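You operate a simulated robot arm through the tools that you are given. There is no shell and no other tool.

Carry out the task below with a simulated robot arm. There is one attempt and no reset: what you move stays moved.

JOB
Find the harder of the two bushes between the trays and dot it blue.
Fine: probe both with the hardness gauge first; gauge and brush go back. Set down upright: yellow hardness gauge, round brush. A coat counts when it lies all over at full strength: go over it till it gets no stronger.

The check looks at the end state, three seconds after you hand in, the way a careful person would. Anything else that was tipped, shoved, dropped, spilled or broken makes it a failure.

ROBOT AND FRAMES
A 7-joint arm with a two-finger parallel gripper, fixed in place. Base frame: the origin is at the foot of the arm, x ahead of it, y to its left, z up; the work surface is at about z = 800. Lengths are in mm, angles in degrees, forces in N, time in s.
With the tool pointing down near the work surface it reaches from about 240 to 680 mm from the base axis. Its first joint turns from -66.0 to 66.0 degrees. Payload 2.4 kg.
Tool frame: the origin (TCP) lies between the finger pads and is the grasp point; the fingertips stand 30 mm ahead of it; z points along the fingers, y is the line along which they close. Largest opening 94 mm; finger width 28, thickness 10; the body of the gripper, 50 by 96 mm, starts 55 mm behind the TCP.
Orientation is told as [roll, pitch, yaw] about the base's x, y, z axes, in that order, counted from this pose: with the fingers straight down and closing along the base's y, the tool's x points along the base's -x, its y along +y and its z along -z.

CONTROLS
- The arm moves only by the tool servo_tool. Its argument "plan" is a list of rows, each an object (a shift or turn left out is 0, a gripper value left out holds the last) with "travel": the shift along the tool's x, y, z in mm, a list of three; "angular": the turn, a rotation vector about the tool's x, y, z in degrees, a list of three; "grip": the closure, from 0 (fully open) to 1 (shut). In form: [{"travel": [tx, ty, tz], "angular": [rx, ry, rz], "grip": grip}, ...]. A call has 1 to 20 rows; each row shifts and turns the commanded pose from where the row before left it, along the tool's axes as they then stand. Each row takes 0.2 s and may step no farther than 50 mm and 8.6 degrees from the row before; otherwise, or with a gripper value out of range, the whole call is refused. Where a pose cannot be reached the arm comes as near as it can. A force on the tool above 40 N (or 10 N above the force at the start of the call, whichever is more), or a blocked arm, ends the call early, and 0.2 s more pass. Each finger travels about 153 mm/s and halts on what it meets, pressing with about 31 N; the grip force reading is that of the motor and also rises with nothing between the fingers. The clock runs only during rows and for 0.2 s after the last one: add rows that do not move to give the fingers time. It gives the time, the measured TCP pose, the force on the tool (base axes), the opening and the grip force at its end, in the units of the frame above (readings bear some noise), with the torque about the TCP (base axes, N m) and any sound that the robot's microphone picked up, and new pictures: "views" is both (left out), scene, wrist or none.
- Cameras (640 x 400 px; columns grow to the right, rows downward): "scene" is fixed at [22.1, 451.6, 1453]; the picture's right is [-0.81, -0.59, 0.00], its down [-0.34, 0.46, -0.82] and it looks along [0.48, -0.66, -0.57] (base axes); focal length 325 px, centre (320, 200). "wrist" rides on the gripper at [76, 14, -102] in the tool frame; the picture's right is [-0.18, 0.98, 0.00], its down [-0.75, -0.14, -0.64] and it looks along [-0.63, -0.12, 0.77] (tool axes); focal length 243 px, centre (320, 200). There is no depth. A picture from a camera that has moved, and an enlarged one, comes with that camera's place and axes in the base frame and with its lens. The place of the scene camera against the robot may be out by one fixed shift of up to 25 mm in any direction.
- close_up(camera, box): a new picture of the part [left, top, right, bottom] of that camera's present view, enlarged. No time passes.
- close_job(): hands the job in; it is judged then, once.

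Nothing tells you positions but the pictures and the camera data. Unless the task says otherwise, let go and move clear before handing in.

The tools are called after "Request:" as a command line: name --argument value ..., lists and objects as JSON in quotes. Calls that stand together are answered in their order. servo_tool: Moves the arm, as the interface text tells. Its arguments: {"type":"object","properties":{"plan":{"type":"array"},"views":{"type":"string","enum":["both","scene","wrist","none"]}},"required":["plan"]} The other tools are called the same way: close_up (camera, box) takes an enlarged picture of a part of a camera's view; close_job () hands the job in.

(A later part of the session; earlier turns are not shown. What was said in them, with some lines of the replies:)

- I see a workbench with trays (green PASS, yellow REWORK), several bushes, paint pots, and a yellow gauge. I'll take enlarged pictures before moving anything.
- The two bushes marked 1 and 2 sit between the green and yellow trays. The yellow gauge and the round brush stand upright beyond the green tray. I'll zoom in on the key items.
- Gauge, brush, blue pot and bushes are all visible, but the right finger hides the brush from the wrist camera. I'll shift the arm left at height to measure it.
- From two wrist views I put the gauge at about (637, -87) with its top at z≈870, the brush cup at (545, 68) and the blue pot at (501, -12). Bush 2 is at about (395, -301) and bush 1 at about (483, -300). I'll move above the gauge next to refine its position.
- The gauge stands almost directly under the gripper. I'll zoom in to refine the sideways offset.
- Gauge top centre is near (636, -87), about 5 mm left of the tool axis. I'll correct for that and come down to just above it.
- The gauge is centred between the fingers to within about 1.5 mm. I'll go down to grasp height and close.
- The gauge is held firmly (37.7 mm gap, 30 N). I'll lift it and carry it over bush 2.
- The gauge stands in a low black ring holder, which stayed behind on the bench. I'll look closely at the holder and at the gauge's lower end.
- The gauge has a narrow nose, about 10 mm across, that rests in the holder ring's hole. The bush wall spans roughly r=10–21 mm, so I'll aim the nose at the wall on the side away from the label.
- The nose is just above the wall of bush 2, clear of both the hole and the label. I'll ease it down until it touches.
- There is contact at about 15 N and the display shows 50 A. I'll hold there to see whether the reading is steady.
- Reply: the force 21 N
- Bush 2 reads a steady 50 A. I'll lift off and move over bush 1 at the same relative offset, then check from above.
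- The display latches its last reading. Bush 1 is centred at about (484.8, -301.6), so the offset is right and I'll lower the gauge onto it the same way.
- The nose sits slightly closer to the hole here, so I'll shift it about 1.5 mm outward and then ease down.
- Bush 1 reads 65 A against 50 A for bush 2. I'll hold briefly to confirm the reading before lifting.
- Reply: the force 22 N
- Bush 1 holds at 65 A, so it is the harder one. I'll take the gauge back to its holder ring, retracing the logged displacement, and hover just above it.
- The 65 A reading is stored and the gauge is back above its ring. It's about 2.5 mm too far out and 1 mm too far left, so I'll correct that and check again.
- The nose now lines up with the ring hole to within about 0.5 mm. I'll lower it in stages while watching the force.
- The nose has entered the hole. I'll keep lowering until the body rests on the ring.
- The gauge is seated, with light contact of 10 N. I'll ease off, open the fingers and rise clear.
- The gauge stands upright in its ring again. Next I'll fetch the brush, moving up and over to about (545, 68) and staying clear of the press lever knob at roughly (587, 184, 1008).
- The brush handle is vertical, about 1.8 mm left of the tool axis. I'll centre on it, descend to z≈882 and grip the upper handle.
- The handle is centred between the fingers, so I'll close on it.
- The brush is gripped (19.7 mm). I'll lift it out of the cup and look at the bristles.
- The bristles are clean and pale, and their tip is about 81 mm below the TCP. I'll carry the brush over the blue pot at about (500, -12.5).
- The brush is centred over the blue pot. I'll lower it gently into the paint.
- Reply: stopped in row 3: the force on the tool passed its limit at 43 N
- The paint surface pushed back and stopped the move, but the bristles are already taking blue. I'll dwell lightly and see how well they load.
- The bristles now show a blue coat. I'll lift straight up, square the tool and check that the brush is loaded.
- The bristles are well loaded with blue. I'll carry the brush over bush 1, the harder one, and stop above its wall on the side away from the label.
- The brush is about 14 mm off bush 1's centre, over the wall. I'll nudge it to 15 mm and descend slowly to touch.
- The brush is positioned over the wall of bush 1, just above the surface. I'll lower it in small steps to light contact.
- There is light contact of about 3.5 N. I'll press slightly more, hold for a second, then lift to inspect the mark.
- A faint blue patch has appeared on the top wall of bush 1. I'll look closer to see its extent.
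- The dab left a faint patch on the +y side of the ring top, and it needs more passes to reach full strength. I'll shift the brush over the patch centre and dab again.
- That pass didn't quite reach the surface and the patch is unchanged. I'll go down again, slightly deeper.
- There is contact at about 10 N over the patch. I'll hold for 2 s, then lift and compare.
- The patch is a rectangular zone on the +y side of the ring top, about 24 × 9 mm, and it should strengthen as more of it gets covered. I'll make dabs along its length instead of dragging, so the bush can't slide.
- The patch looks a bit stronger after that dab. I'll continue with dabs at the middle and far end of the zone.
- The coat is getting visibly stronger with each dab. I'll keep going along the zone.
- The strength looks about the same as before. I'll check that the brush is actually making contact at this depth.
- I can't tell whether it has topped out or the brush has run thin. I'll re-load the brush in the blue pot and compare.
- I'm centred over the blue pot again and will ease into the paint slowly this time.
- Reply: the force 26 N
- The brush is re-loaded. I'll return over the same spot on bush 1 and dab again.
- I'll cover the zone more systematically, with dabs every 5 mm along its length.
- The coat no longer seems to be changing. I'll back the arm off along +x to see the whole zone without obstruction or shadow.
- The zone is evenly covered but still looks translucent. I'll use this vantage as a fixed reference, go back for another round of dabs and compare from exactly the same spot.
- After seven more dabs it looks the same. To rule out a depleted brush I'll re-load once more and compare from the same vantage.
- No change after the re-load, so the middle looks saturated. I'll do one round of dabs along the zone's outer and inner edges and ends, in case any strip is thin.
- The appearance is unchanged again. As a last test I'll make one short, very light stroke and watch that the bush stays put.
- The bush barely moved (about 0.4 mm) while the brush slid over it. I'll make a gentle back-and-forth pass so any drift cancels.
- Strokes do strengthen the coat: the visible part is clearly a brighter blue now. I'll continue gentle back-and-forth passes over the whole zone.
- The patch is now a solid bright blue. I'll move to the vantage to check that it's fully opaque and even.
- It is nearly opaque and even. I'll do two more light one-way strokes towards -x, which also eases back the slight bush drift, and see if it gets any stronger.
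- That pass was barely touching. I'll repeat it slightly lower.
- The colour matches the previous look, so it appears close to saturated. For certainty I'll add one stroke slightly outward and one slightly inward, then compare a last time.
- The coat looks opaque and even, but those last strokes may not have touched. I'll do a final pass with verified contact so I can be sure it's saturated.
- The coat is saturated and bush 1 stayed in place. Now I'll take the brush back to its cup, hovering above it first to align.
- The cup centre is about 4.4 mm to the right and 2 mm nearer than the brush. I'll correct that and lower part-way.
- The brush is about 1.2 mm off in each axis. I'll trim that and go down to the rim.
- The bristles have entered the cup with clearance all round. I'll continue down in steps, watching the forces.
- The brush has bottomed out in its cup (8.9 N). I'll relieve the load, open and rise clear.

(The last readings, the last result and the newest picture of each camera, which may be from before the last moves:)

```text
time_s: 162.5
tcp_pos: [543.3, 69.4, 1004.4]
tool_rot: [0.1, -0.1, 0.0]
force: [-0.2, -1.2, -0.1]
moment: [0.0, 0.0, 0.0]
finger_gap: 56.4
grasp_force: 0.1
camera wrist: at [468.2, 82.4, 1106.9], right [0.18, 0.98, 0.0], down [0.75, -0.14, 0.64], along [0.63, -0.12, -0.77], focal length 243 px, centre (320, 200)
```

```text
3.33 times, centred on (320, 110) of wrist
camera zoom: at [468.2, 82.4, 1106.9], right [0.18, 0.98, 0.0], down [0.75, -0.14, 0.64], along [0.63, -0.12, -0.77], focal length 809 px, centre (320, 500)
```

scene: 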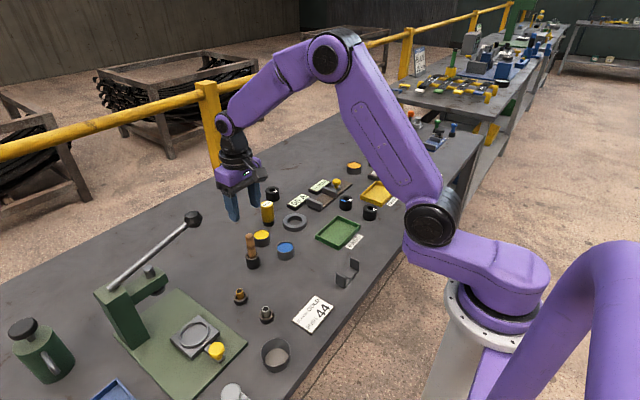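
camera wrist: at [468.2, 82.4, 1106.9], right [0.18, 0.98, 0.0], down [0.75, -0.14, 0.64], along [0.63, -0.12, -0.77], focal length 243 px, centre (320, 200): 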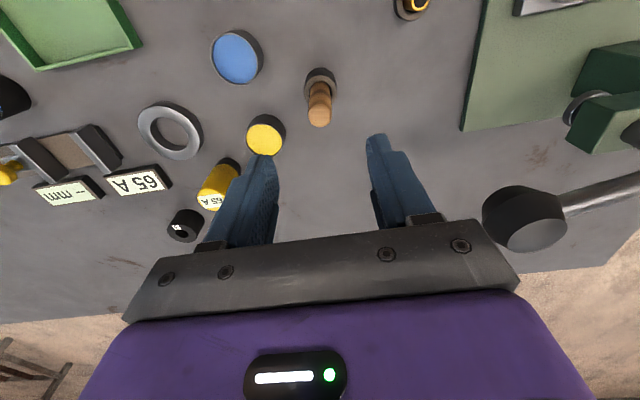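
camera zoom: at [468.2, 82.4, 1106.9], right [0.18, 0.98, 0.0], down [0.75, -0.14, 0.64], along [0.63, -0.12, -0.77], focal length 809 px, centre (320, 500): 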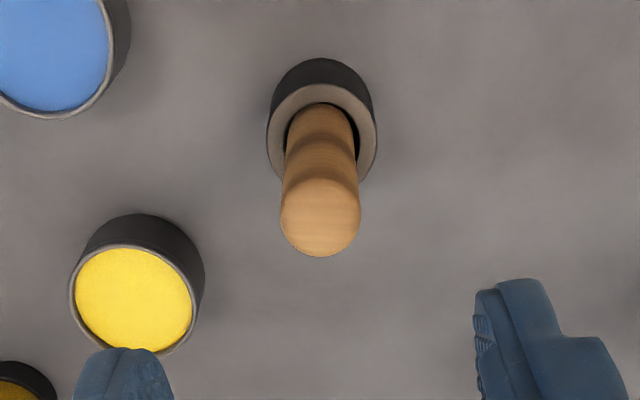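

The brush and gauge both stand upright in their holders. I'll retreat to about the starting pose and do a final check of the bench.

Request:
servo_tool --plan '[{"travel": [0, 0, -45]}, {"travel": [30, -20, -40]}, {"travel": [40, -25, -25]}, {"travel": [40, -30, 0]}, {"travel": [40, -30, 0]}, {"travel": [40, -25, 0]}, {"travel": [0, 0, 0]}, {"travel": [0, 0, 0]}]' --views "both"

Request:
close_up --camera "scene" --box '[220, 160, 420, 285]'

Request:
close_up --camera "scene" --box '[330, 180, 400, 230]'

Request:
close_up --camera "wrist" --box '[160, 90, 280, 190]'

```text
refused: row 2 steps farther than a row can; nothing moved
```

```text
3.20 times, centred on (320, 222) of scene
camera zoom: at [22.1, 451.6, 1453.0], right [-0.81, -0.59, 0.0], down [-0.34, 0.46, -0.82], along [0.48, -0.66, -0.57], focal length 1041 px, centre (320, 128)
```

zoom: 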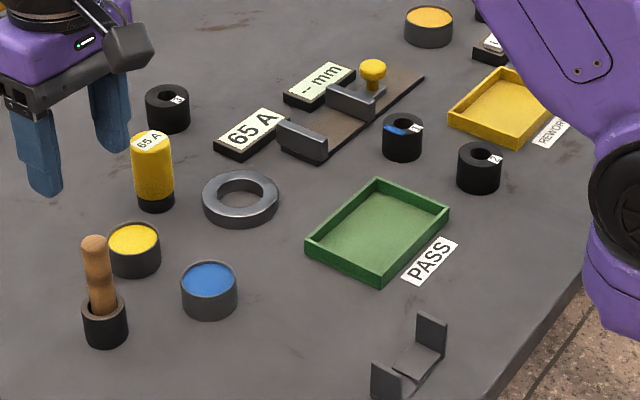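

```text
8.00 times, centred on (365, 205) of scene
camera zoom: at [22.1, 451.6, 1453.0], right [-0.81, -0.59, 0.0], down [-0.34, 0.46, -0.82], along [0.48, -0.66, -0.57], focal length 2603 px, centre (-40, 160)
```

zoom: 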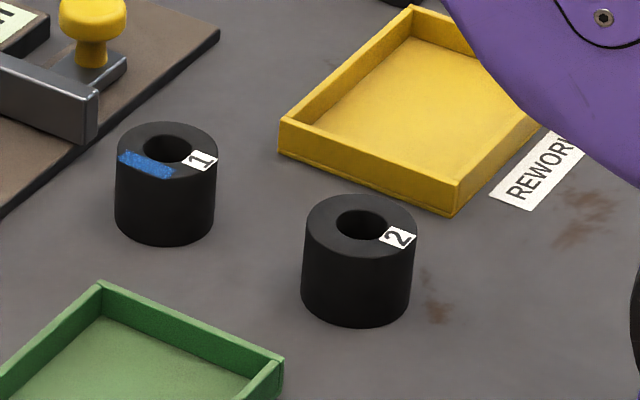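

```text
4.00 times, centred on (220, 140) of wrist
camera zoom: at [468.2, 82.4, 1106.9], right [0.18, 0.98, 0.0], down [0.75, -0.14, 0.64], along [0.63, -0.12, -0.77], focal length 970 px, centre (720, 440)
```

zoom: 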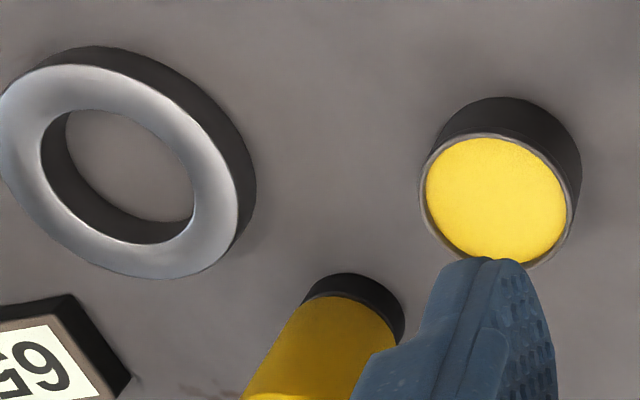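

The bench looks right: bush 1 carries the blue mark and everything else is in place. That retreat was refused because one step was too long, so I'll repeat it with smaller steps.

Request:
servo_tool --plan '[{"travel": [0, 0, -40]}, {"travel": [20, -15, -35]}, {"travel": [30, -20, -25]}, {"travel": [35, -25, 0]}, {"travel": [35, -25, 0]}, {"travel": [40, -25, 0]}, {"travel": [40, -25, 0]}, {"travel": [0, 0, 0]}, {"travel": [0, 0, 0]}]' --views "both"

Request:
close_up --camera "scene" --box '[220, 160, 420, 285]'

Request:
close_up --camera "wrist" --box '[80, 80, 400, 260]'

Request:
close_up --camera "scene" --box '[335, 190, 360, 210]'

```text
time_s: 164.5
tcp_pos: [345.2, -62.0, 1099.7]
tool_rot: [0.0, 0.0, 0.0]
force: [-0.5, -0.9, -0.4]
moment: [0.01, 0.01, -0.01]
finger_gap: 56.4
grasp_force: 0.0
camera wrist: at [271.0, -49.4, 1202.0], right [0.18, 0.98, 0.0], down [0.75, -0.14, 0.64], along [0.63, -0.12, -0.77], focal length 243 px, centre (320, 200)
```

scene: 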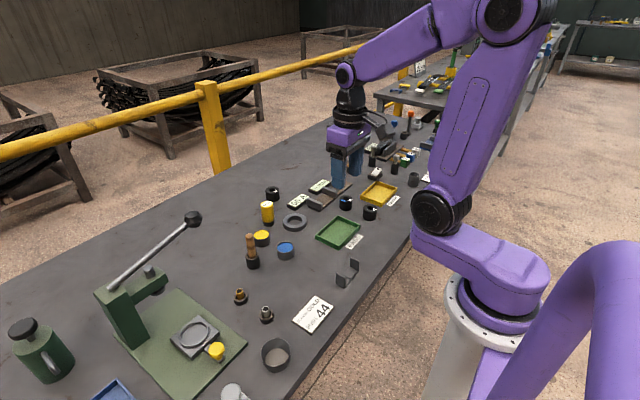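
wrist: 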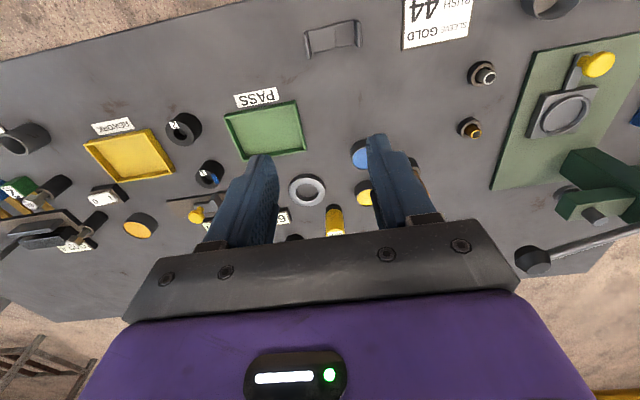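

```text
3.20 times, centred on (320, 222) of scene
camera zoom: at [22.1, 451.6, 1453.0], right [-0.81, -0.59, 0.0], down [-0.34, 0.46, -0.82], along [0.48, -0.66, -0.57], focal length 1041 px, centre (320, 128)
```

zoom: 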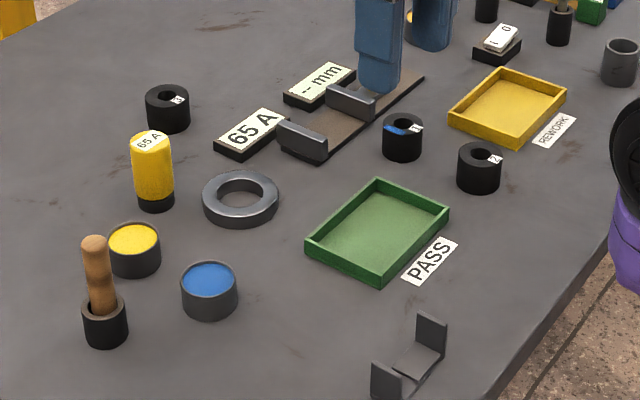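

```text
2.00 times, centred on (240, 170) of wrist
camera zoom: at [271.0, -49.4, 1202.0], right [0.18, 0.98, 0.0], down [0.75, -0.14, 0.64], along [0.63, -0.12, -0.77], focal length 485 px, centre (480, 260)
```

zoom: 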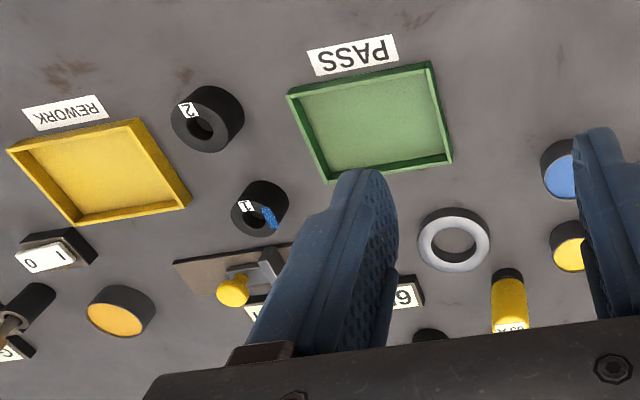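

```text
16.00 times, centred on (348, 200) of scene
camera zoom: at [22.1, 451.6, 1453.0], right [-0.81, -0.59, 0.0], down [-0.34, 0.46, -0.82], along [0.48, -0.66, -0.57], focal length 5207 px, centre (-120, 200)
```

zoom: 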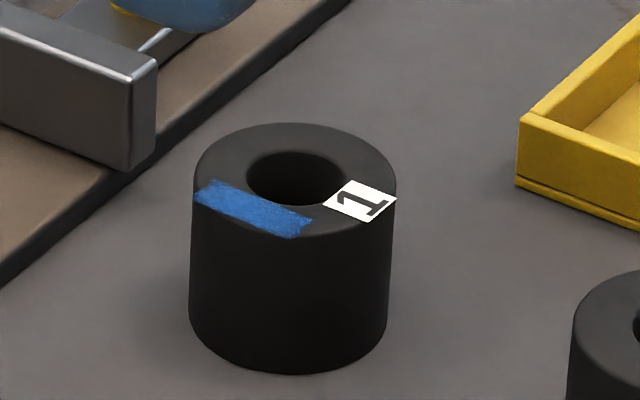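

Bush 1, the harder one at 65 A against 50 A, carries a solid blue mark. The gauge and brush stand upright in their holders, nothing else was disturbed and the arm is clear, so I'm handing in.

Request:
close_job

```text
The job is handed in.
```

Bush 1 is the harder of the two, at 65 A against 50 A for bush 2, and it now has a solid blue dot. The job is handed in; no verdict came back with it.

- **Probing:** I pressed the gauge onto the top of each bush at about 15–20 N. Both readings held steady.
- **Coat:** The dot is on the top face of bush 1, clear of its number label. Dabbing alone left it translucent, so I finished with light strokes. I stopped when further passes with confirmed contact made no visible difference.
- **Put back:** The gauge stands upright in its ring and the brush upright in its cup.
- **Small shift:** The strokes moved bush 1 by about 1 mm. Nothing else on the bench looks moved or spilled in the final pictures.
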